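You operate a simulated robot arm through the tools that you are given. There is no shell and no other tool.

Carry out the task below with a simulated robot arm. There is one attempt and no reset: what you move stays moved.

TASK
Drive the mending plate's three screws home with the battery driver.
Fine: stand the driver back in its well.

Only the result counts: the job must be done as asked and must still hold three seconds after the hand-in. Knocking over, shifting, dropping, spilling or breaking anything else fails it.

THE ROBOT
A 7-joint arm with a two-finger parallel gripper, fixed in place. Base frame: the origin is at the foot of the arm, x ahead of it, y to its left, z up. Lengths are in m, angles in rad, forces in N, time in s.
Its first joint turns from -2.601 to 2.601 rad. Payload 3.43 kg.
The tool frame sits at the grasp point between the pads (the TCP): z along the fingers, y along the line on which they close. The tips reach 0.03 m beyond it. Largest opening 0.094 m; finger width 0.028, thickness 0.01; the body of the gripper, 0.05 by 0.096 m, starts 0.055 m behind the TCP.
Orientation is that of the tool frame in the base frame, as a unit quaternion [x, y, z, w]. With the fingers straight down and closing along the base's y, the tool's x points along the base's -x, its y along +y and its z along -z.

THE INTERFACE
- The arm moves only by the tool drive_tool. Its argument "targets" is a list of rows, each an object (a shift or turn left out is 0, a gripper value left out holds the last) with "dp": the shift along the base's x, y, z in m, a list of three; "dr": the turn, a rotation vector about the base's x, y, z in rad, a list of three; "gripper": the gripper command, from -1 (shut) to 1 (fully open), values between in proportion. In form: [{"dp": [tx, ty, tz], "dr": [rx, ry, rz], "gripper": gripper}, ...]. A call has 1 to 20 rows; each row shifts and turns the commanded pose from where the row before left it. Each row takes 0.2 s and may step no farther than 0.05 m and 0.15 rad from the row before; otherwise, or with a gripper value out of range, the whole call is refused. A pose out of reach is approached as far as the arm can. The call stops where the force on the tool passes 40 N (or 10 N more than at its start, if that is more) or the arm is blocked; 0.2 s more then pass. Each finger travels about 0.045 m/s and halts on what it meets, pressing with about 23 N; the grip force reading is that of the motor and also rises with nothing between the fingers. The clock runs only during rows and for 0.2 s after the last one: add rows that do not move to give the fingers time. The reply holds the time, the measured pose of the TCP, the force on the tool along the base axes, the opening and the grip force, in the units named above and with some noise, with the torque about the TCP (base axes, N m) and any sound that the robot's microphone picked up, and new pictures: "show" is both (left out), scene, wrist or none.
- Cameras (640 x 400 px; columns grow to the right, rows downward): "scene" is fixed at [0.3993, 0.6488, 1.4705]; the picture's right is [0.78, 0.63, 0.00], its down [0.42, -0.53, -0.74] and it looks along [-0.46, 0.58, -0.68] (base axes); focal length 235 px, centre (320, 200). "wrist" rides on the gripper at [0.076, 0.014, -0.103] in the tool frame; the picture's right is [-0.18, 0.98, 0.00], its down [-0.75, -0.14, -0.64] and it looks along [-0.63, -0.12, 0.77] (tool axes); focal length 243 px, centre (320, 200). There is no depth. A picture from a camera that has moved, and an enlarged one, comes with that camera's place and axes in the base frame and with its lens.
- zoom(camera, box): a new picture of the part [left, top, right, bottom] of that camera's present view, enlarged. No time passes.
- sign_off(): hands the job in; it is judged then, once.

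Nothing tells you positions but the pictures and the camera data. Unless the task says otherwise, let go and move clear before handing in.

The tools are called after "Request:" as name(argument=value, ...) on one line, values as JSON. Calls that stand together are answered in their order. drive_tool: Moves the arm, as the interface text tells. Its arguments: {"type":"object","properties":{"targets":{"type":"array"},"show":{"type":"string","enum":["both","scene","wrist","none"]}},"required":["targets"]} The other tools are called the same way: zoom (camera, box) takes an enlarged picture of a part of a camera's view; sign_off () hands the job in.

At the start:

```text
time_s: 0.0
eef_pos: [-0.1661, 0.9733, 1.2619]
ee_rot: [0.0, 1.0, 0.001, 0.0]
ft_force: [0.8, -0.4, -1.1]
torque: [-0.05, -0.01, 0.01]
opening: 0.0939
finger_force: 0.1
```

scene: 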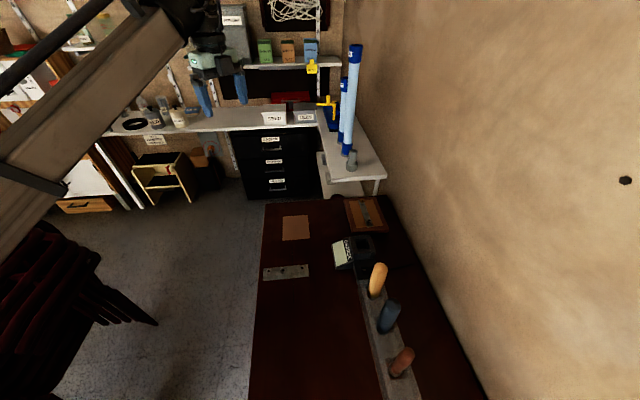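
wrist: 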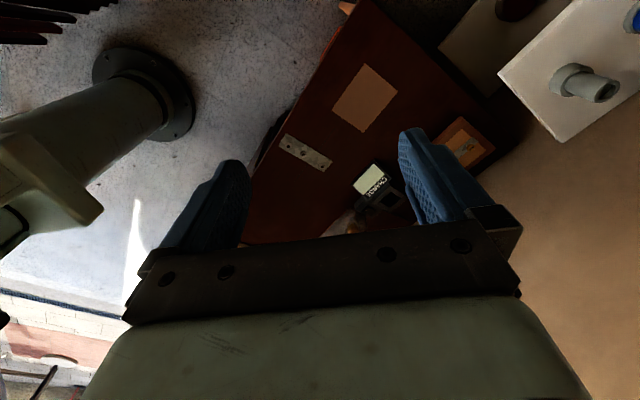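

I see a dark red bench with a mending plate, a labelled box, a tool rack with three handles and a wooden tray. I'll zoom in to identify them before moving anything.

Request:
zoom(camera="scene", box=[240, 190, 440, 315])

Request:
zoom(camera="scene", box=[320, 230, 480, 400])

Request:
zoom(camera="wrist", box=[240, 60, 520, 240])

Request:
zoom(camera="scene", box=[255, 255, 325, 299])

```text
3.20 times, centred on (340, 252) of scene
camera zoom: at [0.3993, 0.6488, 1.4705], right [0.78, 0.63, 0.0], down [0.42, -0.53, -0.74], along [-0.46, 0.58, -0.68], focal length 751 px, centre (256, 32)
```

zoom: 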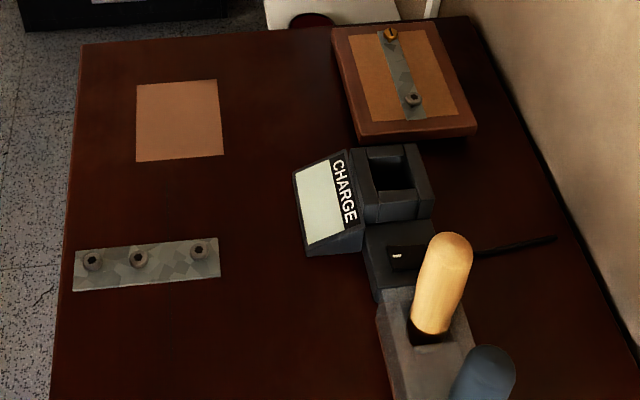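

```text
2.35 times, centred on (400, 315) of scene
camera zoom: at [0.3993, 0.6488, 1.4705], right [0.78, 0.63, 0.0], down [0.42, -0.53, -0.74], along [-0.46, 0.58, -0.68], focal length 552 px, centre (132, -71)
```

zoom: 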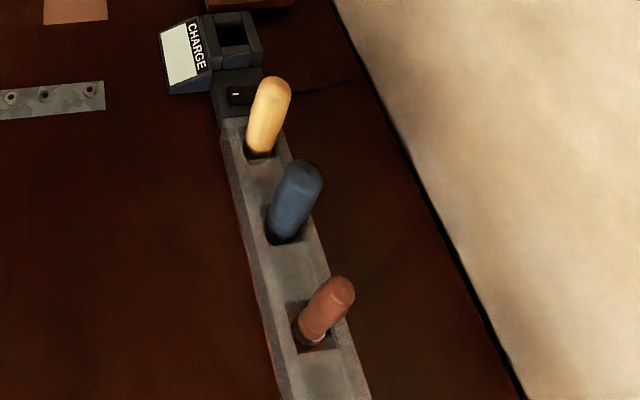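

```text
2.22 times, centred on (380, 150) of wrist
camera zoom: at [-0.2419, 0.9893, 1.3637], right [0.18, 0.98, 0.0], down [0.75, -0.14, 0.64], along [0.63, -0.12, -0.77], focal length 539 px, centre (187, 311)
```

zoom: 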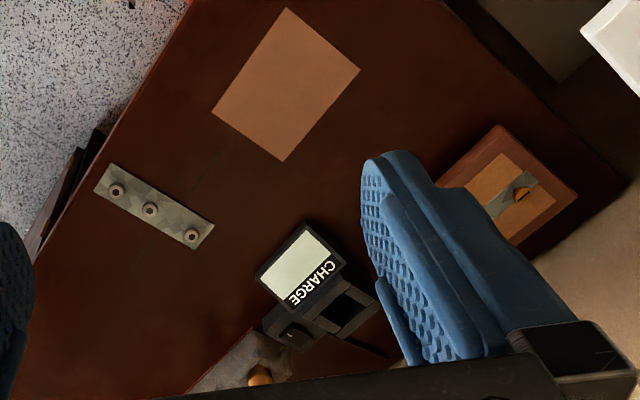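

```text
9.09 times, centred on (290, 277) of scene
camera zoom: at [0.3993, 0.6488, 1.4705], right [0.78, 0.63, 0.0], down [0.42, -0.53, -0.74], along [-0.46, 0.58, -0.68], focal length 2134 px, centre (593, -500)
```

zoom: 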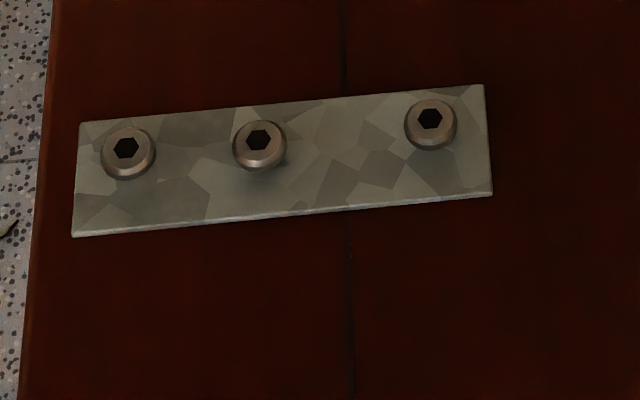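

The plate is on the bench at about (0.06, 0.89, 0.80), with three hex-socket screws standing proud. The rack with three handles is around x 0.3–0.45, and there's a charger beside it. I'll move the arm up and over so the wrist camera can look at the rack.

Request:
drive_tool(targets=[{"dp": [0.034, -0.024, 0]}, {"dp": [0.034, -0.024, 0]}, {"dp": [0.034, -0.024, 0]}, {"dp": [0.034, -0.024, 0]}, {"dp": [0.034, -0.024, 0]}, {"dp": [0.034, -0.024, 0]}, {"dp": [0.034, -0.024, 0]}, {"dp": [0.034, -0.024, 0]}])

```text
time_s: 1.8
eef_pos: [0.1052, 0.8129, 1.197]
ee_rot: [0.001, 1.0, 0.008, 0.001]
ft_force: [0.4, 0.0, 0.0]
torque: [-0.01, -0.01, -0.03]
opening: 0.094
finger_force: 0.1
out of reach, approached as far as the arm can: row 2, 3, 4, 5, 6, 7, 8
camera wrist: at [0.0287, 0.8274, 1.2985], right [0.18, 0.98, 0.02], down [0.75, -0.15, 0.64], along [0.63, -0.11, -0.77], focal length 243 px, centre (320, 200)
```

scene: 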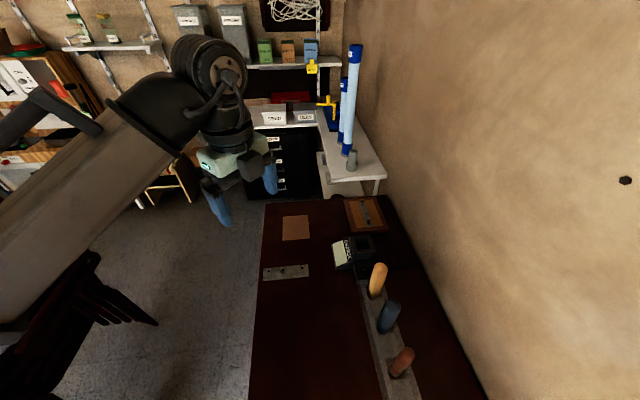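
wrist: 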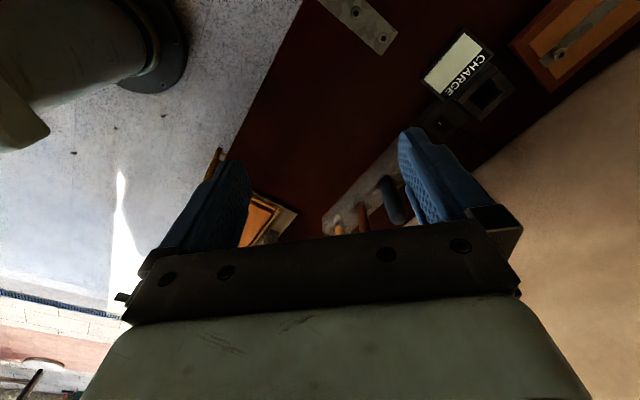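

Request:
zoom(camera="wrist", box=[300, 20, 540, 240])

Request:
zoom(camera="wrist", box=[310, 150, 430, 240])

```text
1.82 times, centred on (420, 130) of wrist
camera zoom: at [0.0287, 0.8274, 1.2985], right [0.18, 0.98, 0.02], down [0.75, -0.15, 0.64], along [0.63, -0.11, -0.77], focal length 441 px, centre (138, 327)
```

zoom: 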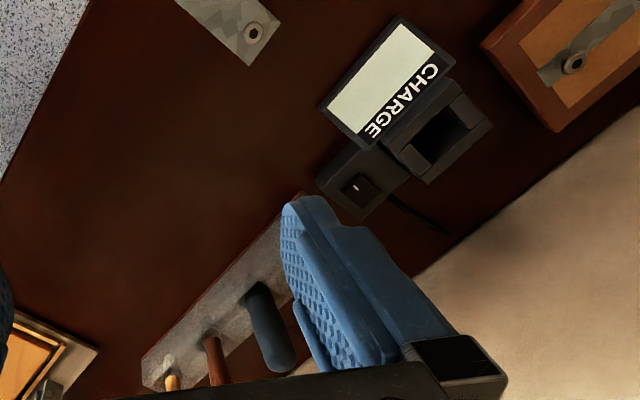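

```text
4.44 times, centred on (370, 195) of wrist
camera zoom: at [0.0287, 0.8274, 1.2985], right [0.18, 0.98, 0.02], down [0.75, -0.15, 0.64], along [0.63, -0.11, -0.77], focal length 1078 px, centre (98, 222)
```

zoom: 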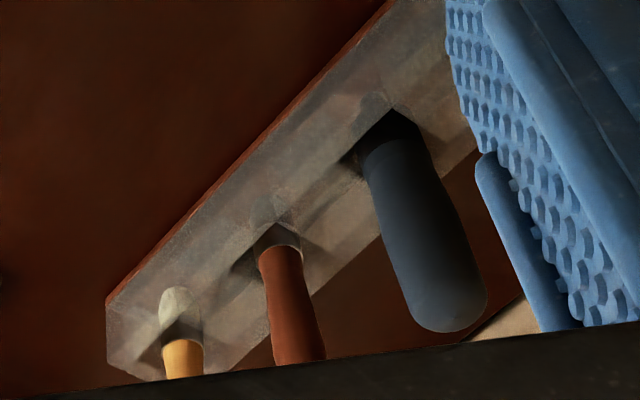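

There are four handles in the rack: pale yellow, blue, brown and thin yellow. I'll turn the wrist camera toward the rack to identify which one is the battery driver.

Request:
drive_tool(targets=[{"dp": [0.016, -0.014, -0.01], "dr": [0, 0, 0.142]}, {"dp": [0.016, -0.014, -0.01], "dr": [0, 0, 0.142]}, {"dp": [0.016, -0.014, -0.01], "dr": [0, 0, 0.142]}, {"dp": [0.016, -0.014, -0.01], "dr": [0, 0, 0.142]}, {"dp": [0.016, -0.014, -0.01], "dr": [0, 0, 0.142]}, {"dp": [0.016, -0.014, -0.01], "dr": [0, 0, 0.142]}, {"dp": [0.016, -0.014, -0.01], "dr": [0, 0, 0.142]}, {"dp": [0.016, -0.014, -0.01], "dr": [0, 0, 0.142]}, {"dp": [0.016, -0.014, -0.01], "dr": [0, 0, 0.142]}, {"dp": [0.016, -0.014, -0.01], "dr": [0, 0, 0.142]}, {"dp": [0.016, -0.014, -0.01], "dr": [0, 0, 0.142]}])

```text
time_s: 4.2
eef_pos: [0.2818, 0.6589, 1.0881]
ee_rot: [-0.706, 0.709, 0.0, 0.0]
ft_force: [0.3, 0.6, -0.5]
torque: [0.01, 0.01, 0.01]
opening: 0.0942
finger_force: 0.1
camera wrist: at [0.2667, 0.5847, 1.1886], right [-0.98, 0.19, 0.0], down [0.15, 0.75, 0.64], along [0.12, 0.63, -0.77], focal length 243 px, centre (320, 200)
```

scene: 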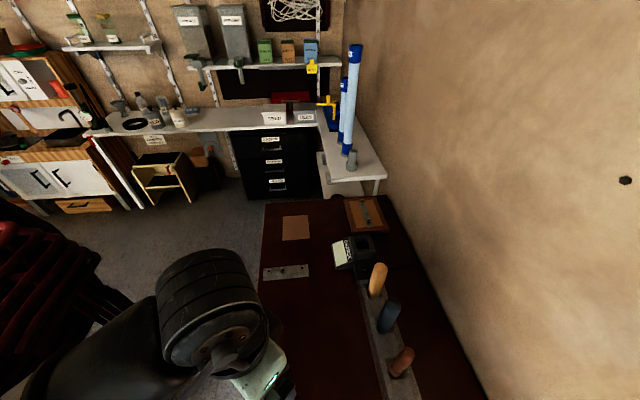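
wrist: 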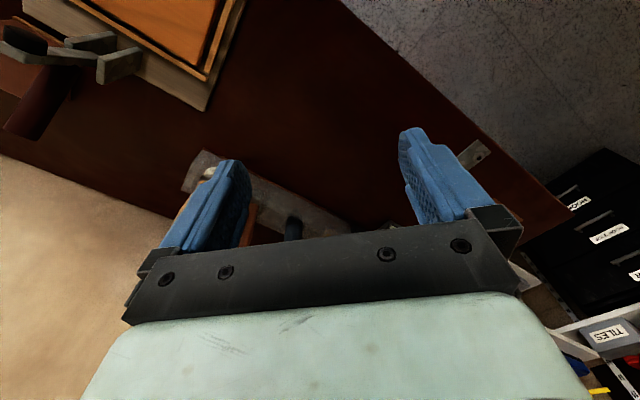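

Request:
drive_tool(targets=[{"dp": [0.03, 0.02, 0.01]}, {"dp": [0.03, 0.02, 0.01]}, {"dp": [0.03, 0.02, 0.01]}, {"dp": [0.03, 0.02, 0.0]}])

```text
time_s: 5.2
eef_pos: [0.4026, 0.7393, 1.1175]
ee_rot: [-0.703, 0.711, -0.001, 0.001]
ft_force: [-0.3, -0.2, -0.3]
torque: [0.0, -0.04, -0.03]
opening: 0.0939
finger_force: 0.2
camera wrist: at [0.3869, 0.6646, 1.2194], right [-0.98, 0.19, 0.0], down [0.15, 0.75, 0.64], along [0.12, 0.63, -0.77], focal length 243 px, centre (320, 200)
```

scene: 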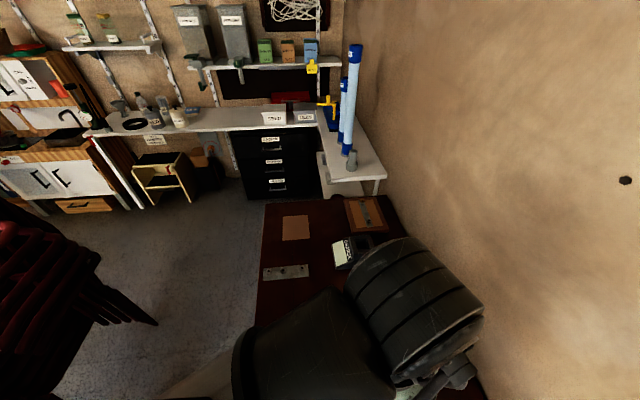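
wrist: 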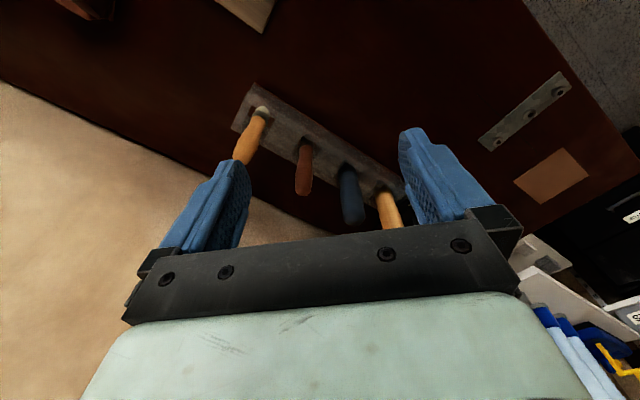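

The rack holds chisel-like tools, so none of those looks like a battery driver. Earlier a dark grey tool with a brown part showed up near (0.6, 0.6) on the bench, outside the scene camera's view. I'll go and look there.

Request:
drive_tool(targets=[{"dp": [0.025, -0.04, 0.01]}, {"dp": [0.025, -0.04, 0.01]}, {"dp": [0.025, -0.04, 0.01]}, {"dp": [0.025, -0.04, 0.0]}], show="wrist")

```text
time_s: 6.2
eef_pos: [0.4941, 0.5924, 1.1473]
ee_rot: [-0.703, 0.711, 0.002, 0.003]
ft_force: [1.1, -0.4, -0.7]
torque: [-0.02, 0.13, 0.06]
opening: 0.0939
finger_force: 0.2
stopped in row 4: the force on the tool passed its limit at 46 N (the readings are from after the stop); the commanded pose is now the measured one
camera wrist: at [0.4783, 0.5172, 1.2486], right [-0.98, 0.2, 0.0], down [0.15, 0.75, 0.65], along [0.13, 0.64, -0.76], focal length 243 px, centre (320, 200)
```

wrist: 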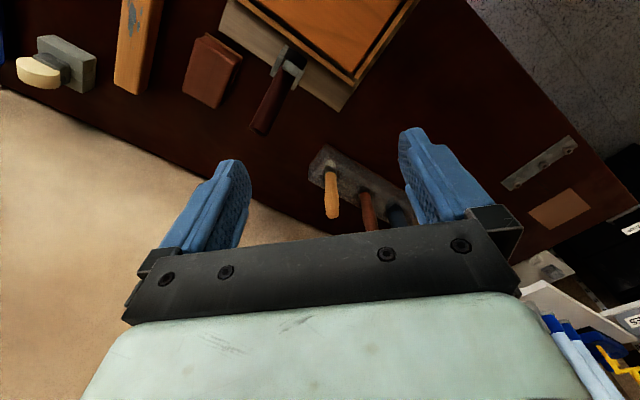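

Request:
zoom(camera="scene", box=[0, 0, 640, 400])

Request:
zoom(camera="wrist", box=[0, 0, 420, 230])

```text
1.00 times, centred on (320, 200) of scene (not enlarged: the box is as wide or as high as the picture)
camera zoom: at [0.3993, 0.6488, 1.4705], right [0.78, 0.63, 0.0], down [0.42, -0.53, -0.74], along [-0.46, 0.58, -0.68], focal length 235 px, centre (320, 200)
```

zoom: 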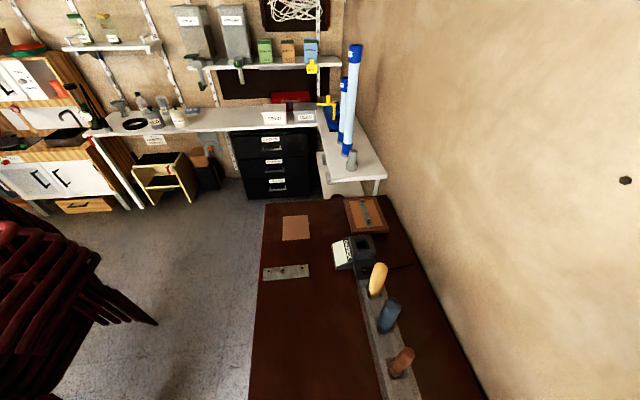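

```text
1.52 times, centred on (210, 115) of wrist
camera zoom: at [0.4783, 0.5172, 1.2486], right [-0.98, 0.2, 0.0], down [0.15, 0.75, 0.65], along [0.13, 0.64, -0.76], focal length 370 px, centre (488, 330)
```

zoom: 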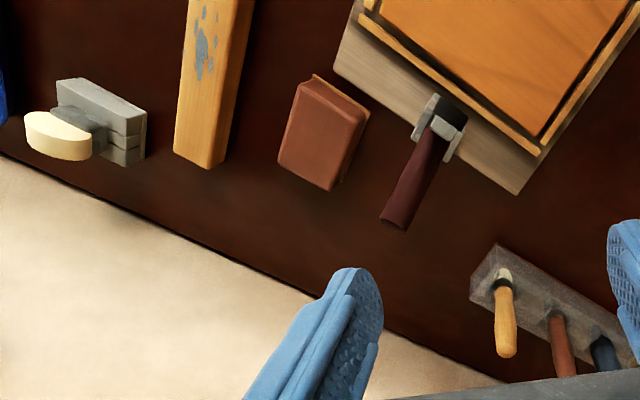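

Request:
drive_tool(targets=[{"dp": [0.0, -0.02, -0.03]}, {"dp": [0.02, -0.03, -0.03]}, {"dp": [0.02, -0.03, -0.03]}], show="wrist")

```text
time_s: 7.0
eef_pos: [0.5328, 0.5131, 1.057]
ee_rot: [-0.703, 0.712, 0.001, 0.004]
ft_force: [0.1, 0.9, 0.1]
torque: [0.02, -0.01, -0.02]
opening: 0.0943
finger_force: 0.1
camera wrist: at [0.5179, 0.4368, 1.1578], right [-0.98, 0.2, 0.0], down [0.15, 0.75, 0.65], along [0.13, 0.64, -0.76], focal length 243 px, centre (320, 200)
```

wrist: 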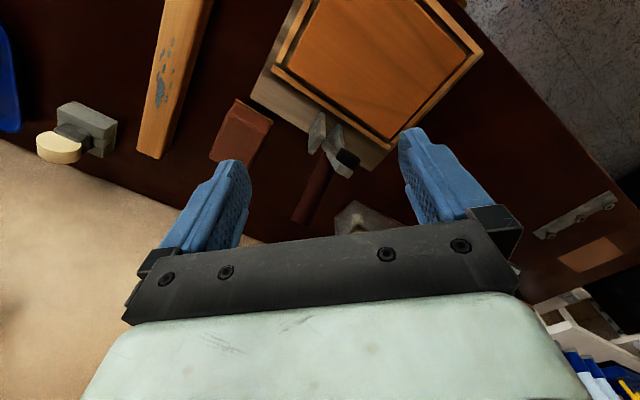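

Request:
zoom(camera="wrist", box=[200, 60, 420, 240])

Request:
zoom(camera="wrist", box=[0, 0, 260, 180])

```text
2.22 times, centred on (310, 150) of wrist
camera zoom: at [0.5179, 0.4368, 1.1578], right [-0.98, 0.2, 0.0], down [0.15, 0.75, 0.65], along [0.13, 0.64, -0.76], focal length 539 px, centre (342, 311)
```

zoom: 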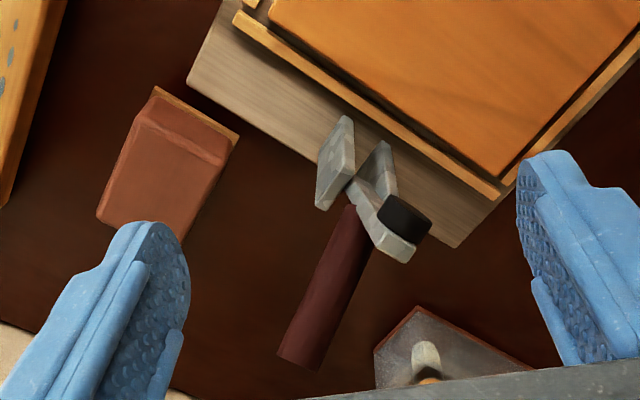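

```text
2.22 times, centred on (130, 90) of wrist
camera zoom: at [0.5179, 0.4368, 1.1578], right [-0.98, 0.2, 0.0], down [0.15, 0.75, 0.65], along [0.13, 0.64, -0.76], focal length 539 px, centre (742, 444)
```

zoom: 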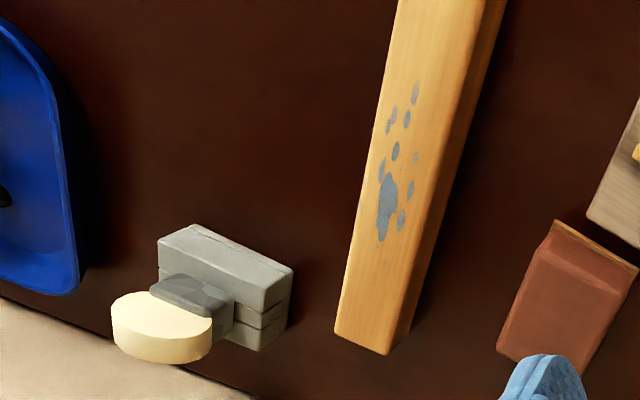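

The dark-handled object is a claw hammer, and the others are a sharpening stone, a wooden bar, a brown block, a frame and a blue tray. I still see no driver, so I'll check further along the bench toward +x/−y.

Request:
drive_tool(targets=[{"dp": [0.01, -0.04, 0.01], "dr": [0, 0, -0.13]}, {"dp": [0.01, -0.04, 0.01], "dr": [0, 0, -0.13]}, {"dp": [0.01, -0.04, 0.01], "dr": [0, 0, -0.13]}, {"dp": [0.01, -0.04, 0.01], "dr": [0, 0, -0.13]}, {"dp": [0.01, -0.04, 0.01], "dr": [0, 0, -0.13]}, {"dp": [0.01, -0.04, 0.01], "dr": [0, 0, -0.13]}], show="wrist")

```text
time_s: 8.0
eef_pos: [0.5731, 0.3641, 1.096]
ee_rot: [-0.513, 0.858, 0.001, 0.008]
ft_force: [0.4, 1.7, -3.2]
torque: [-0.14, -0.11, -0.15]
opening: 0.0939
finger_force: 0.1
stopped in row 4: the force on the tool passed its limit at 61 N (the readings are from after the stop); the commanded pose is now the measured one
camera wrist: at [0.5229, 0.3034, 1.1956], right [-0.78, 0.63, 0.0], down [0.47, 0.59, 0.66], along [0.41, 0.51, -0.76], focal length 243 px, centre (320, 200)
```

wrist: 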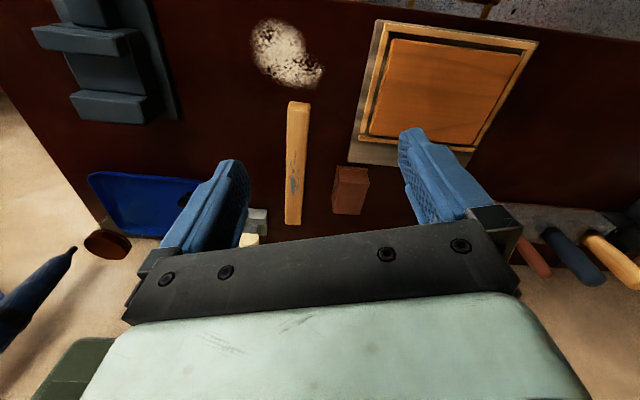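

Request:
zoom(camera="scene", box=[355, 255, 425, 299])

Request:
zoom(camera="scene", box=[360, 290, 430, 334])

Request:
zoom(camera="scene", box=[365, 335, 435, 400])

Request:
zoom(camera="scene", box=[325, 225, 395, 285])

Request:
zoom(camera="scene", box=[335, 190, 395, 235])

Request:
zoom(camera="wrist", box=[0, 0, 330, 240])

```text
9.09 times, centred on (390, 277) of scene
camera zoom: at [0.3993, 0.6488, 1.4705], right [0.78, 0.63, 0.0], down [0.42, -0.53, -0.74], along [-0.46, 0.58, -0.68], focal length 2134 px, centre (-316, -500)
```

zoom: 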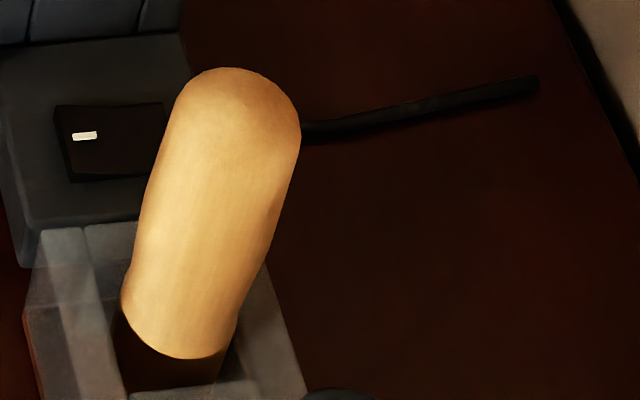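

```text
9.09 times, centred on (395, 312) of scene
camera zoom: at [0.3993, 0.6488, 1.4705], right [0.78, 0.63, 0.0], down [0.42, -0.53, -0.74], along [-0.46, 0.58, -0.68], focal length 2134 px, centre (-362, -818)
```

zoom: 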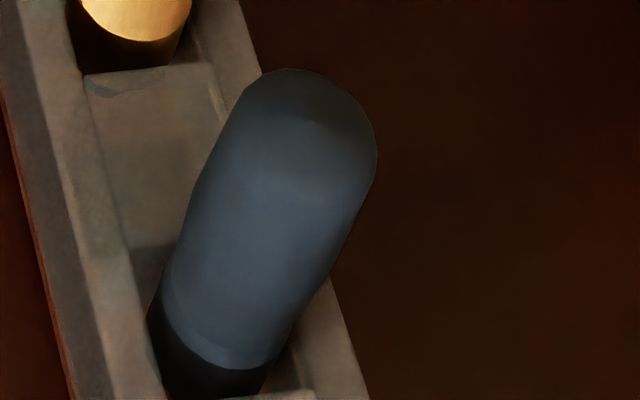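

```text
6.15 times, centred on (400, 368) of scene
camera zoom: at [0.3993, 0.6488, 1.4705], right [0.78, 0.63, 0.0], down [0.42, -0.53, -0.74], along [-0.46, 0.58, -0.68], focal length 1444 px, centre (-172, -831)
```

zoom: 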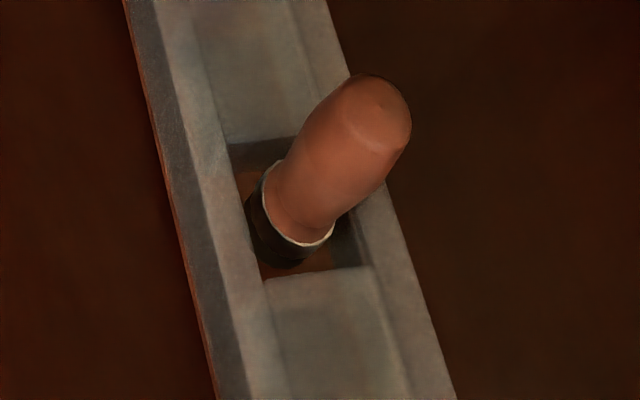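

```text
6.67 times, centred on (360, 255) of scene
camera zoom: at [0.3993, 0.6488, 1.4705], right [0.78, 0.63, 0.0], down [0.42, -0.53, -0.74], along [-0.46, 0.58, -0.68], focal length 1565 px, centre (53, -167)
```

zoom: 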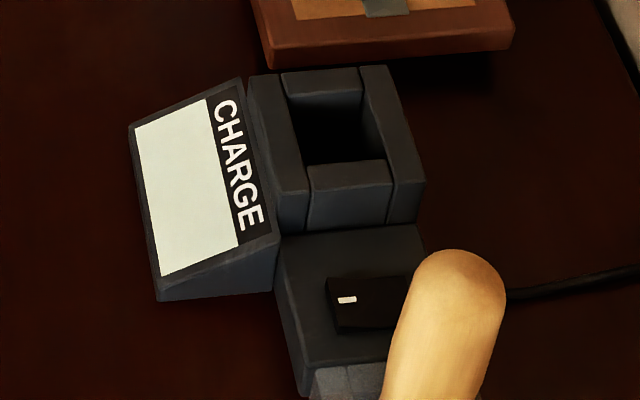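

```text
8.89 times, centred on (365, 212) of scene
camera zoom: at [0.3993, 0.6488, 1.4705], right [0.78, 0.63, 0.0], down [0.42, -0.53, -0.74], along [-0.46, 0.58, -0.68], focal length 2086 px, centre (-80, 89)
```

zoom: 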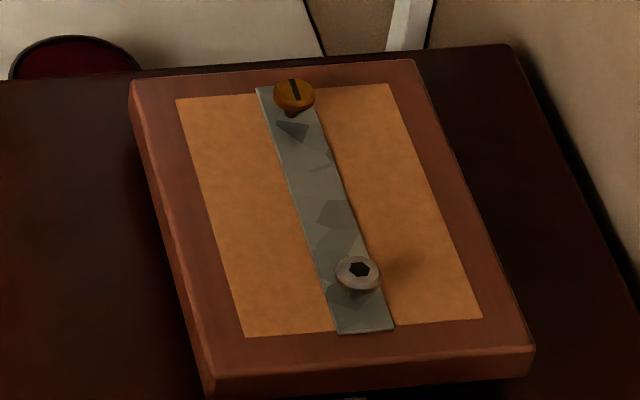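

```text
1.67 times, centred on (165, 120) of wrist
camera zoom: at [0.5229, 0.3034, 1.1956], right [-0.78, 0.63, 0.0], down [0.47, 0.59, 0.66], along [0.41, 0.51, -0.76], focal length 404 px, centre (578, 333)
```

zoom: 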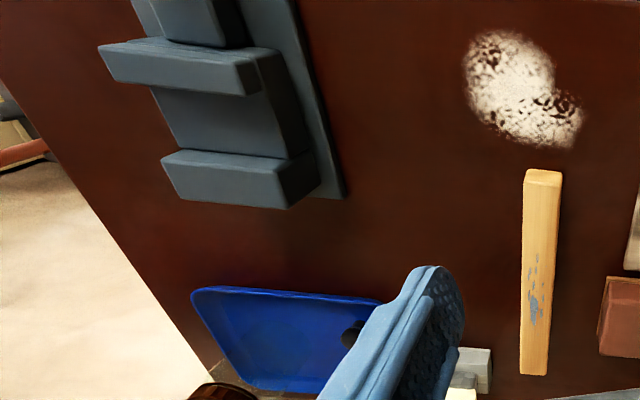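

The scene zooms show a charging cradle with an empty square pocket and a sample board, and the rack handles stand in square wells. Before deciding the blue rubber handle is the driver, I'll look at the rest of the bench, including the vise and blue tray, moving gently.

Request:
drive_tool(targets=[{"dp": [0.0, -0.02, 0.0]}, {"dp": [0.0, -0.03, 0.0]}, {"dp": [0.0, -0.03, 0.0]}, {"dp": [0.0, -0.03, 0.0]}, {"dp": [0.0, -0.03, 0.0]}, {"dp": [0.0, -0.03, 0.0]}, {"dp": [0.0, -0.02, 0.0]}], show="both")

```text
time_s: 8.5
eef_pos: [0.5743, 0.3376, 1.095]
ee_rot: [-0.513, 0.859, 0.001, 0.012]
ft_force: [5.6, -0.9, -4.1]
torque: [0.44, 0.4, 0.41]
opening: 0.0939
finger_force: 0.0
stopped in row 2: the force on the tool passed its limit at 48 N (the readings are from after the stop); the commanded pose is now the measured one
camera wrist: at [0.5237, 0.2767, 1.1954], right [-0.78, 0.63, 0.0], down [0.47, 0.59, 0.66], along [0.42, 0.51, -0.75], focal length 243 px, centre (320, 200)
```

scene: 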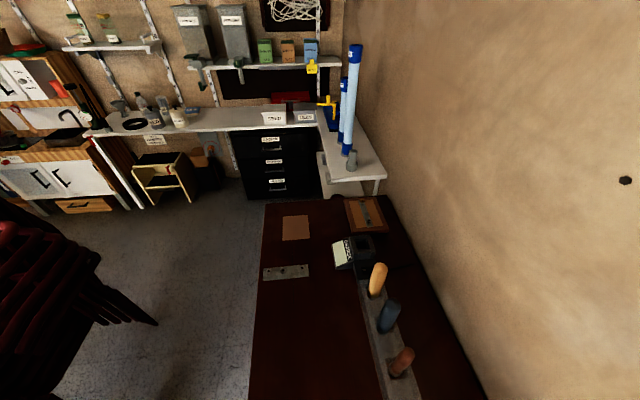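
wrist: 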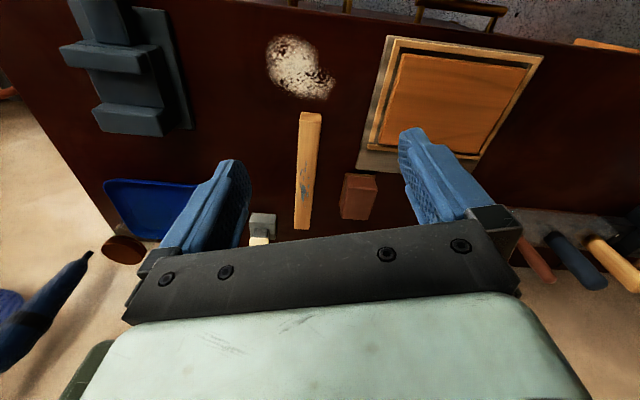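

Request:
drive_tool(targets=[{"dp": [0, 0, 0], "dr": [0, 0, -0.06]}, {"dp": [0, 0, 0], "dr": [0, 0, -0.1]}, {"dp": [0, 0, 0], "dr": [0, 0, -0.1]}, {"dp": [0, 0, 0], "dr": [0, 0, -0.1]}, {"dp": [0, 0, 0], "dr": [0, 0, -0.1]}], show="both")

```text
time_s: 9.0
eef_pos: [0.5755, 0.338, 1.0956]
ee_rot: [-0.483, 0.876, 0.002, 0.014]
ft_force: [-0.5, 2.9, -4.3]
torque: [-0.22, -0.21, -0.23]
opening: 0.0939
finger_force: 0.1
stopped in row 2: the force on the tool passed its limit at 49 N (the readings are from after the stop); the commanded pose is now the measured one
camera wrist: at [0.5201, 0.2807, 1.1952], right [-0.73, 0.68, -0.01], down [0.51, 0.55, 0.66], along [0.45, 0.48, -0.75], focal length 243 px, centre (320, 200)
```

scene: 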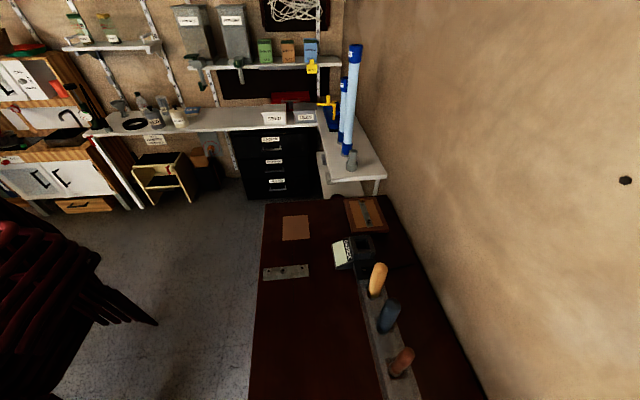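
wrist: 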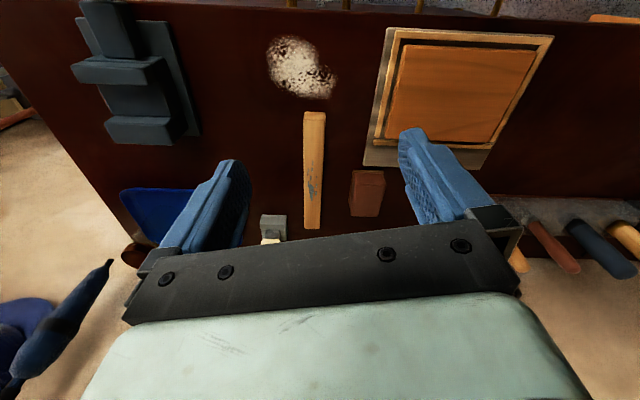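

Request:
zoom(camera="wrist", box=[0, 220, 160, 400])

Request:
zoom(camera="wrist", box=[0, 0, 300, 250])

Request:
zoom(camera="wrist", box=[490, 180, 640, 300])

```text
2.22 times, centred on (80, 310) of wrist
camera zoom: at [0.5201, 0.2807, 1.1952], right [-0.73, 0.68, -0.01], down [0.51, 0.55, 0.66], along [0.45, 0.48, -0.75], focal length 539 px, centre (853, -44)
```

zoom: 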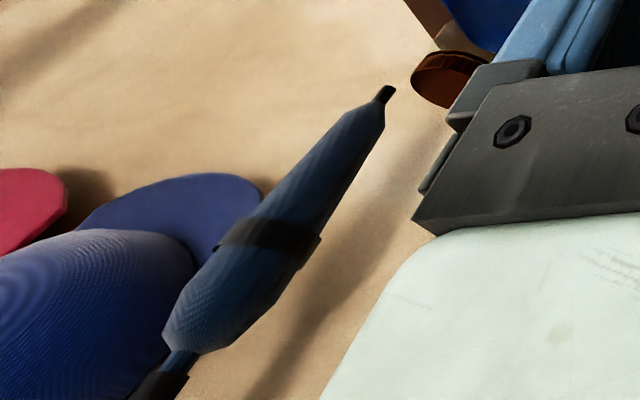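

```text
1.60 times, centred on (150, 125) of wrist
camera zoom: at [0.5201, 0.2807, 1.1952], right [-0.73, 0.68, -0.01], down [0.51, 0.55, 0.66], along [0.45, 0.48, -0.75], focal length 388 px, centre (592, 320)
```

zoom: 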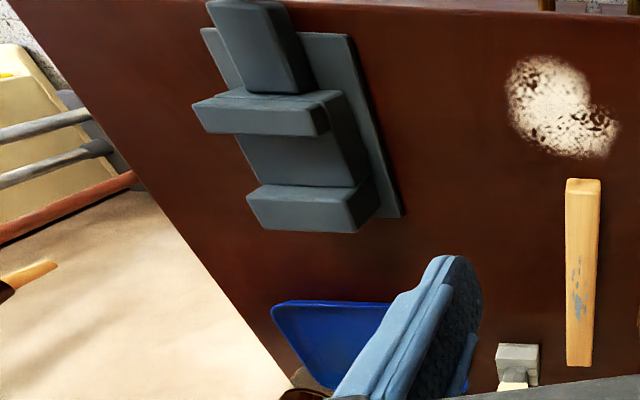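

```text
3.33 times, centred on (565, 240) of wrist
camera zoom: at [0.5201, 0.2807, 1.1952], right [-0.73, 0.68, -0.01], down [0.51, 0.55, 0.66], along [0.45, 0.48, -0.75], focal length 809 px, centre (-497, 67)
```

zoom: 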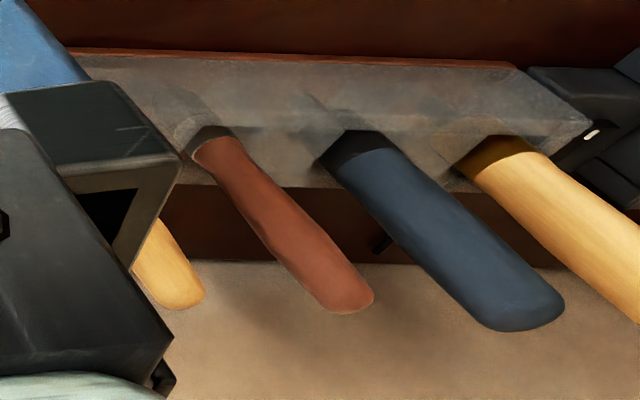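

The blue rubber handle with a dark collar in the rack is the only tool that looks like a battery driver. The other three are wooden-handled, and the rest of the bench holds a vise, a tray and a stone. This posture is producing force spikes, so I'll retreat toward the rack area.

Request:
drive_tool(targets=[{"dp": [0, 0.01, 0.0]}, {"dp": [-0.01, 0.02, 0.0]}, {"dp": [-0.01, 0.02, 0.0]}, {"dp": [-0.01, 0.02, 0.0]}, {"dp": [-0.01, 0.02, 0.0]}, {"dp": [-0.01, 0.02, 0.0]}], show="wrist")

```text
time_s: 10.4
eef_pos: [0.5252, 0.4489, 1.0967]
ee_rot: [-0.483, 0.875, 0.002, 0.014]
ft_force: [0.0, -0.4, -0.1]
torque: [0.01, 0.0, -0.01]
opening: 0.094
finger_force: 0.1
camera wrist: at [0.4702, 0.3914, 1.195], right [-0.73, 0.68, -0.01], down [0.51, 0.55, 0.66], along [0.45, 0.48, -0.75], focal length 243 px, centre (320, 200)
```

wrist: 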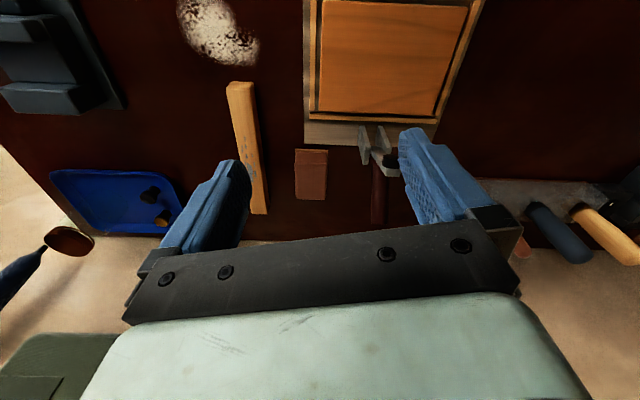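

Request:
zoom(camera="wrist", box=[20, 140, 240, 260])

Request:
zoom(camera="wrist", box=[490, 160, 640, 290])

```text
2.91 times, centred on (130, 200) of wrist
camera zoom: at [0.4702, 0.3914, 1.195], right [-0.73, 0.68, -0.01], down [0.51, 0.55, 0.66], along [0.45, 0.48, -0.75], focal length 706 px, centre (873, 200)
```

zoom: 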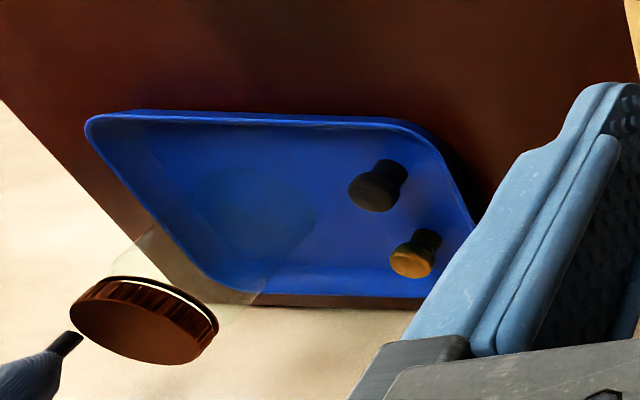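

```text
3.08 times, centred on (565, 225) of wrist
camera zoom: at [0.4702, 0.3914, 1.195], right [-0.73, 0.68, -0.01], down [0.51, 0.55, 0.66], along [0.45, 0.48, -0.75], focal length 746 px, centre (-434, 123)
```

zoom: 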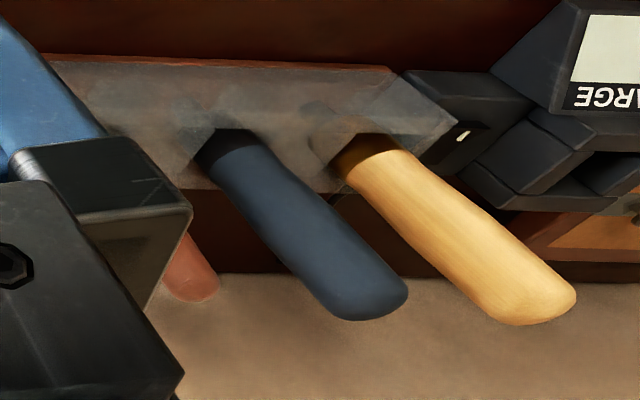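

Request:
drive_tool(targets=[{"dp": [-0.01, 0.015, 0.001], "dr": [0, 0, 0.03]}, {"dp": [-0.014, 0.03, 0.001], "dr": [0, 0, 0.03]}, {"dp": [-0.014, 0.03, 0.001], "dr": [0, 0, 0.03]}, {"dp": [-0.014, 0.03, 0.001], "dr": [0, 0, 0.03]}, {"dp": [-0.014, 0.03, 0.001], "dr": [0, 0, 0.03]}, {"dp": [-0.014, 0.03, 0.001], "dr": [0, 0, 0.03]}, {"dp": [-0.014, 0.03, 0.001], "dr": [0, 0, 0.03]}, {"dp": [-0.014, 0.03, 0.001], "dr": [0, 0, 0.03]}, {"dp": [-0.014, 0.03, 0.001], "dr": [0, 0, 0.03]}, {"dp": [-0.014, 0.03, 0.001], "dr": [0, 0, 0.03]}, {"dp": [-0.014, 0.03, 0.001], "dr": [0, 0, 0.03]}, {"dp": [-0.014, 0.03, 0.001], "dr": [0, 0, 0.02]}], show="both")

```text
time_s: 13.0
eef_pos: [0.3616, 0.7936, 1.1077]
ee_rot: [-0.629, 0.777, 0.004, 0.014]
ft_force: [-0.7, 0.2, -0.5]
torque: [-0.06, -0.01, -0.01]
opening: 0.0938
finger_force: 0.0
camera wrist: at [0.3305, 0.7204, 1.2079], right [-0.92, 0.39, -0.01], down [0.29, 0.69, 0.66], along [0.26, 0.61, -0.75], focal length 243 px, centre (320, 200)
```

scene: 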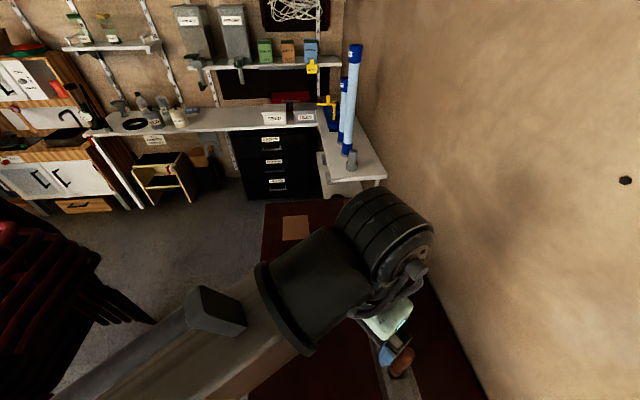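
wrist: 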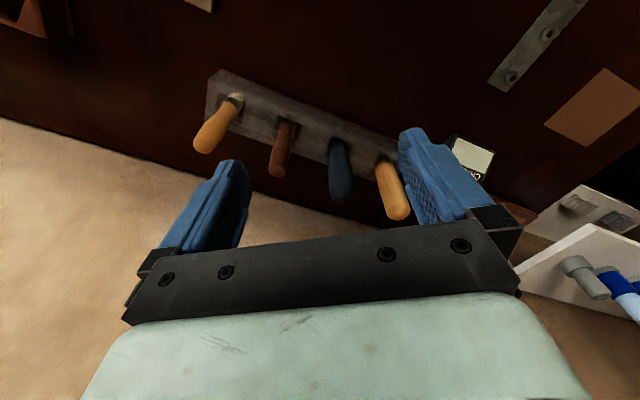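

Request:
zoom(camera="wrist", box=[190, 60, 430, 230])

Request:
zoom(camera="wrist", box=[300, 110, 420, 230])

```text
2.35 times, centred on (310, 145) of wrist
camera zoom: at [0.3305, 0.7204, 1.2079], right [-0.92, 0.39, -0.01], down [0.29, 0.69, 0.66], along [0.26, 0.61, -0.75], focal length 571 px, centre (344, 329)
```

zoom: 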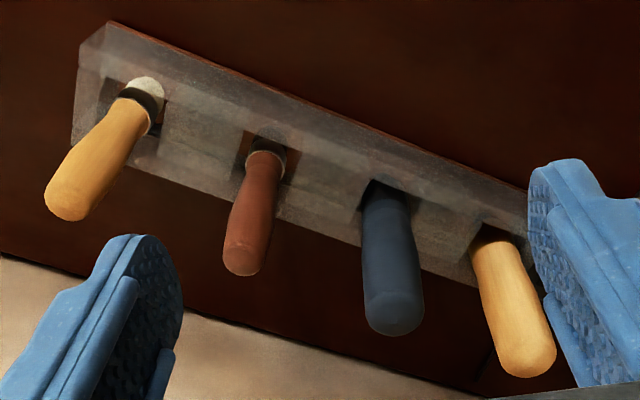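

```text
3.33 times, centred on (360, 170) of wrist
camera zoom: at [0.3305, 0.7204, 1.2079], right [-0.92, 0.39, -0.01], down [0.29, 0.69, 0.66], along [0.26, 0.61, -0.75], focal length 809 px, centre (187, 300)
```

zoom: 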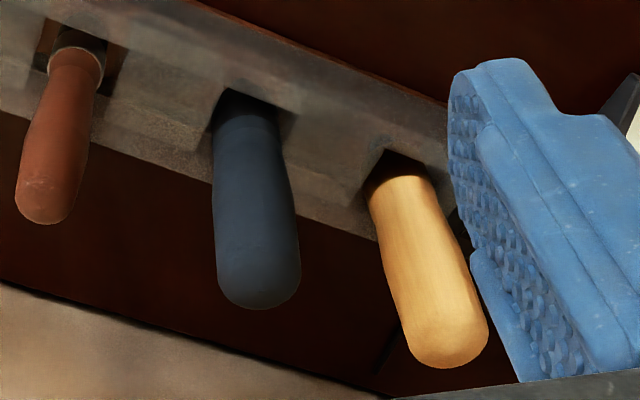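

The blue handle is upright, with its top at about (0.387, 0.937, 0.946), and its neighbours are about 0.09 m away on each side. I'll narrow the gripper, move above the handle, and check reach and alignment.

Request:
drive_tool(targets=[{"dp": [0.002, 0.015, -0.006], "gripper": 0.45}, {"dp": [0.003, 0.02, -0.012]}, {"dp": [0.003, 0.02, -0.012]}, {"dp": [0.003, 0.02, -0.012]}, {"dp": [0.003, 0.02, -0.012]}, {"dp": [0, 0.01, -0.01]}], show="both")

```text
time_s: 14.4
eef_pos: [0.3754, 0.8978, 1.0441]
ee_rot: [-0.629, 0.778, 0.004, 0.014]
ft_force: [0.5, -0.4, -0.3]
torque: [0.05, -0.02, 0.01]
opening: 0.0683
finger_force: 0.0
camera wrist: at [0.3435, 0.8255, 1.1429], right [-0.92, 0.39, -0.01], down [0.29, 0.69, 0.66], along [0.26, 0.61, -0.75], focal length 243 px, centre (320, 200)
```

scene: 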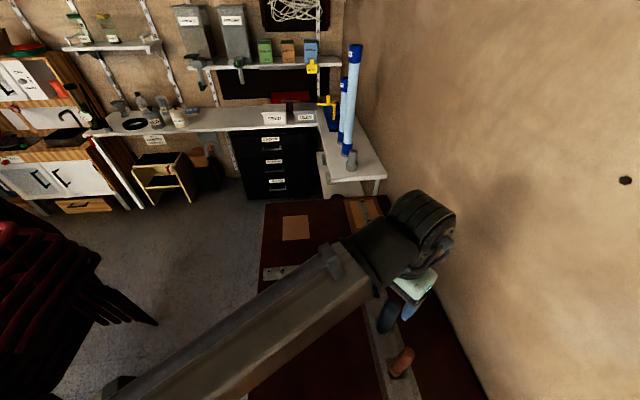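
wrist: 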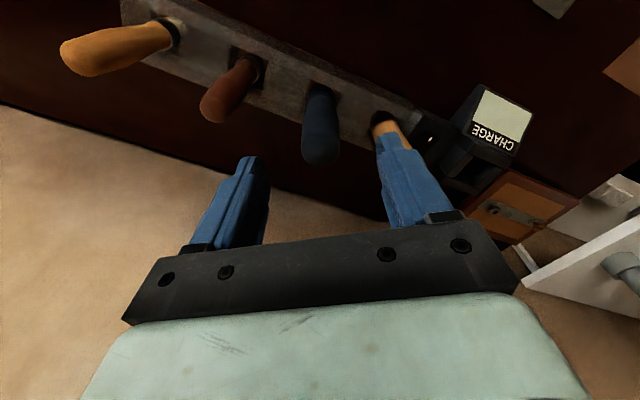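

Request:
zoom(camera="wrist", box=[180, 20, 460, 240])

Request:
zoom(camera="wrist", box=[280, 70, 370, 170])

```text
1.82 times, centred on (320, 130) of wrist
camera zoom: at [0.3435, 0.8255, 1.1429], right [-0.92, 0.39, -0.01], down [0.29, 0.69, 0.66], along [0.26, 0.61, -0.75], focal length 441 px, centre (320, 327)
```

zoom: 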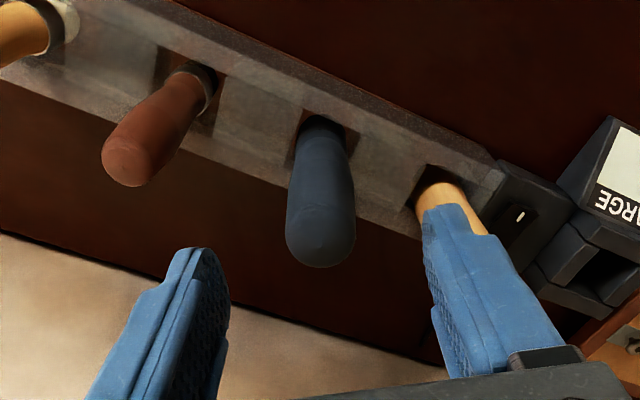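

```text
4.00 times, centred on (325, 120) of wrist
camera zoom: at [0.3435, 0.8255, 1.1429], right [-0.92, 0.39, -0.01], down [0.29, 0.69, 0.66], along [0.26, 0.61, -0.75], focal length 970 px, centre (300, 520)
```

zoom: 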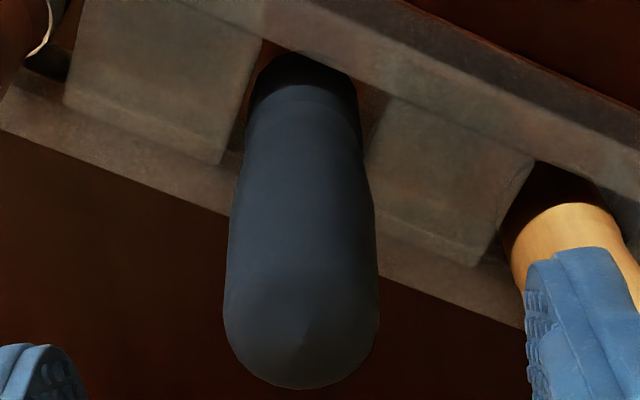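

Request:
drive_tool(targets=[{"dp": [0.004, 0.01, -0.008]}, {"dp": [0.004, 0.01, -0.01]}, {"dp": [0.004, 0.01, -0.01]}, {"dp": [0.003, 0.008, -0.01]}, {"dp": [0, 0, 0]}], show="wrist")

```text
time_s: 15.6
eef_pos: [0.3897, 0.9365, 1.0054]
ee_rot: [-0.628, 0.778, 0.005, 0.014]
ft_force: [0.7, -0.9, -0.3]
torque: [-0.01, 0.02, -0.02]
opening: 0.0682
finger_force: 0.1
camera wrist: at [0.3585, 0.8636, 1.1051], right [-0.92, 0.39, -0.01], down [0.29, 0.69, 0.66], along [0.26, 0.61, -0.75], focal length 243 px, centre (320, 200)
```

wrist: 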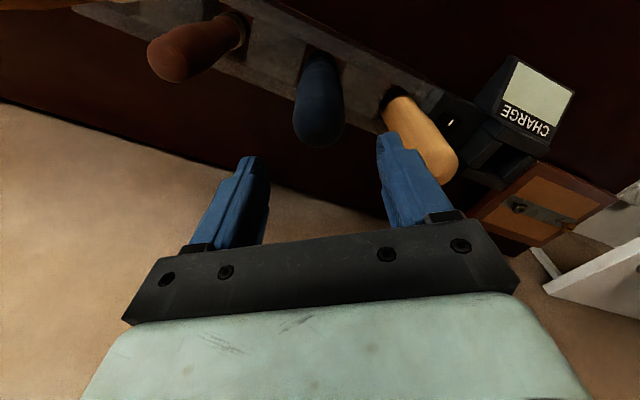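

Request:
zoom(camera="wrist", box=[230, 40, 420, 180])

Request:
zoom(camera="scene", box=[350, 250, 440, 350])

```text
2.86 times, centred on (325, 110) of wrist
camera zoom: at [0.3585, 0.8636, 1.1051], right [-0.92, 0.39, -0.01], down [0.29, 0.69, 0.66], along [0.26, 0.61, -0.75], focal length 693 px, centre (306, 457)
```

zoom: 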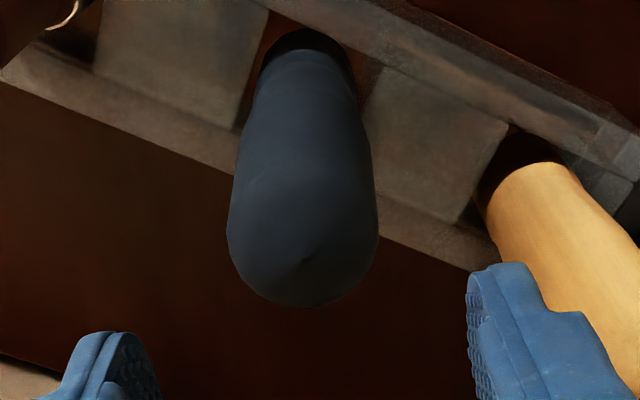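

```text
4.00 times, centred on (395, 300) of scene
camera zoom: at [0.3993, 0.6488, 1.4705], right [0.78, 0.63, 0.0], down [0.42, -0.53, -0.74], along [-0.46, 0.58, -0.68], focal length 939 px, centre (20, -200)
```

zoom: 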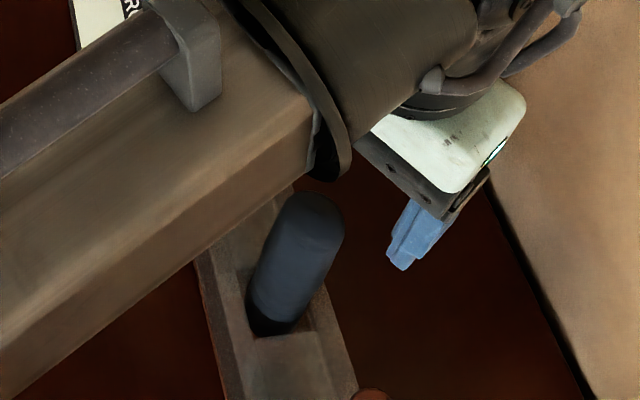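

Request:
drive_tool(targets=[{"dp": [-0.001, -0.001, -0.015]}, {"dp": [0, -0.001, -0.015]}, {"dp": [0, 0, -0.015]}, {"dp": [0, 0, -0.01]}, {"dp": [0, 0, 0]}], show="both")

```text
time_s: 16.8
eef_pos: [0.3907, 0.934, 0.9514]
ee_rot: [-0.629, 0.777, 0.005, 0.013]
ft_force: [0.6, -0.1, 0.2]
torque: [-0.02, -0.01, -0.01]
opening: 0.0682
finger_force: 0.1
camera wrist: at [0.358, 0.8616, 1.0506], right [-0.92, 0.39, -0.01], down [0.29, 0.69, 0.66], along [0.26, 0.61, -0.75], focal length 243 px, centre (320, 200)
```

scene: 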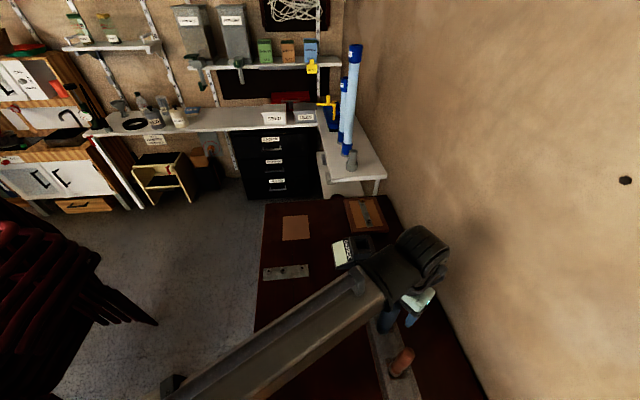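
wrist: 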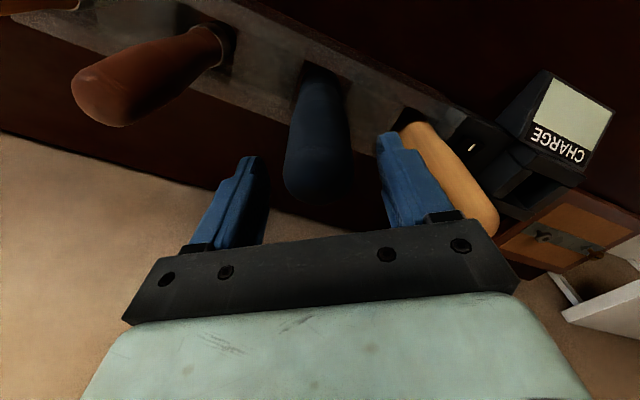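

Request:
zoom(camera="wrist", box=[220, 50, 460, 230])

Request:
zoom(camera="scene", box=[360, 270, 450, 350])

```text
2.22 times, centred on (340, 140) of wrist
camera zoom: at [0.358, 0.8616, 1.0506], right [-0.92, 0.39, -0.01], down [0.29, 0.69, 0.66], along [0.26, 0.61, -0.75], focal length 539 px, centre (276, 333)
```

zoom: 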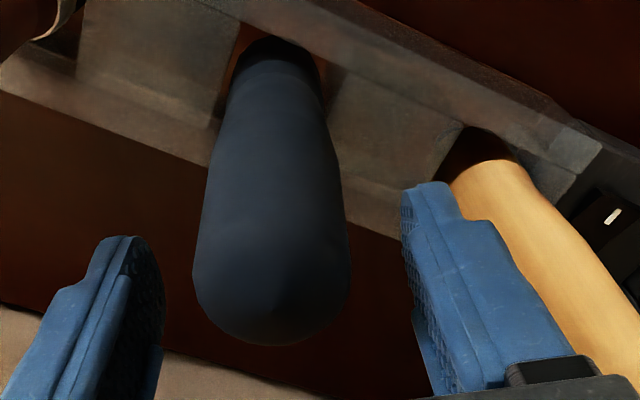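

```text
5.00 times, centred on (405, 310) of scene
camera zoom: at [0.3993, 0.6488, 1.4705], right [0.78, 0.63, 0.0], down [0.42, -0.53, -0.74], along [-0.46, 0.58, -0.68], focal length 1174 px, centre (-105, -350)
```

zoom: 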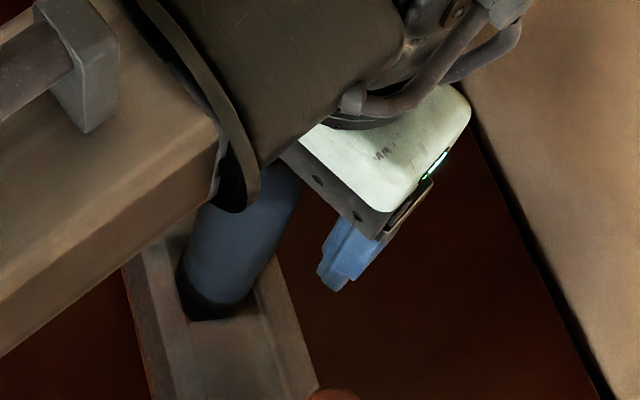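

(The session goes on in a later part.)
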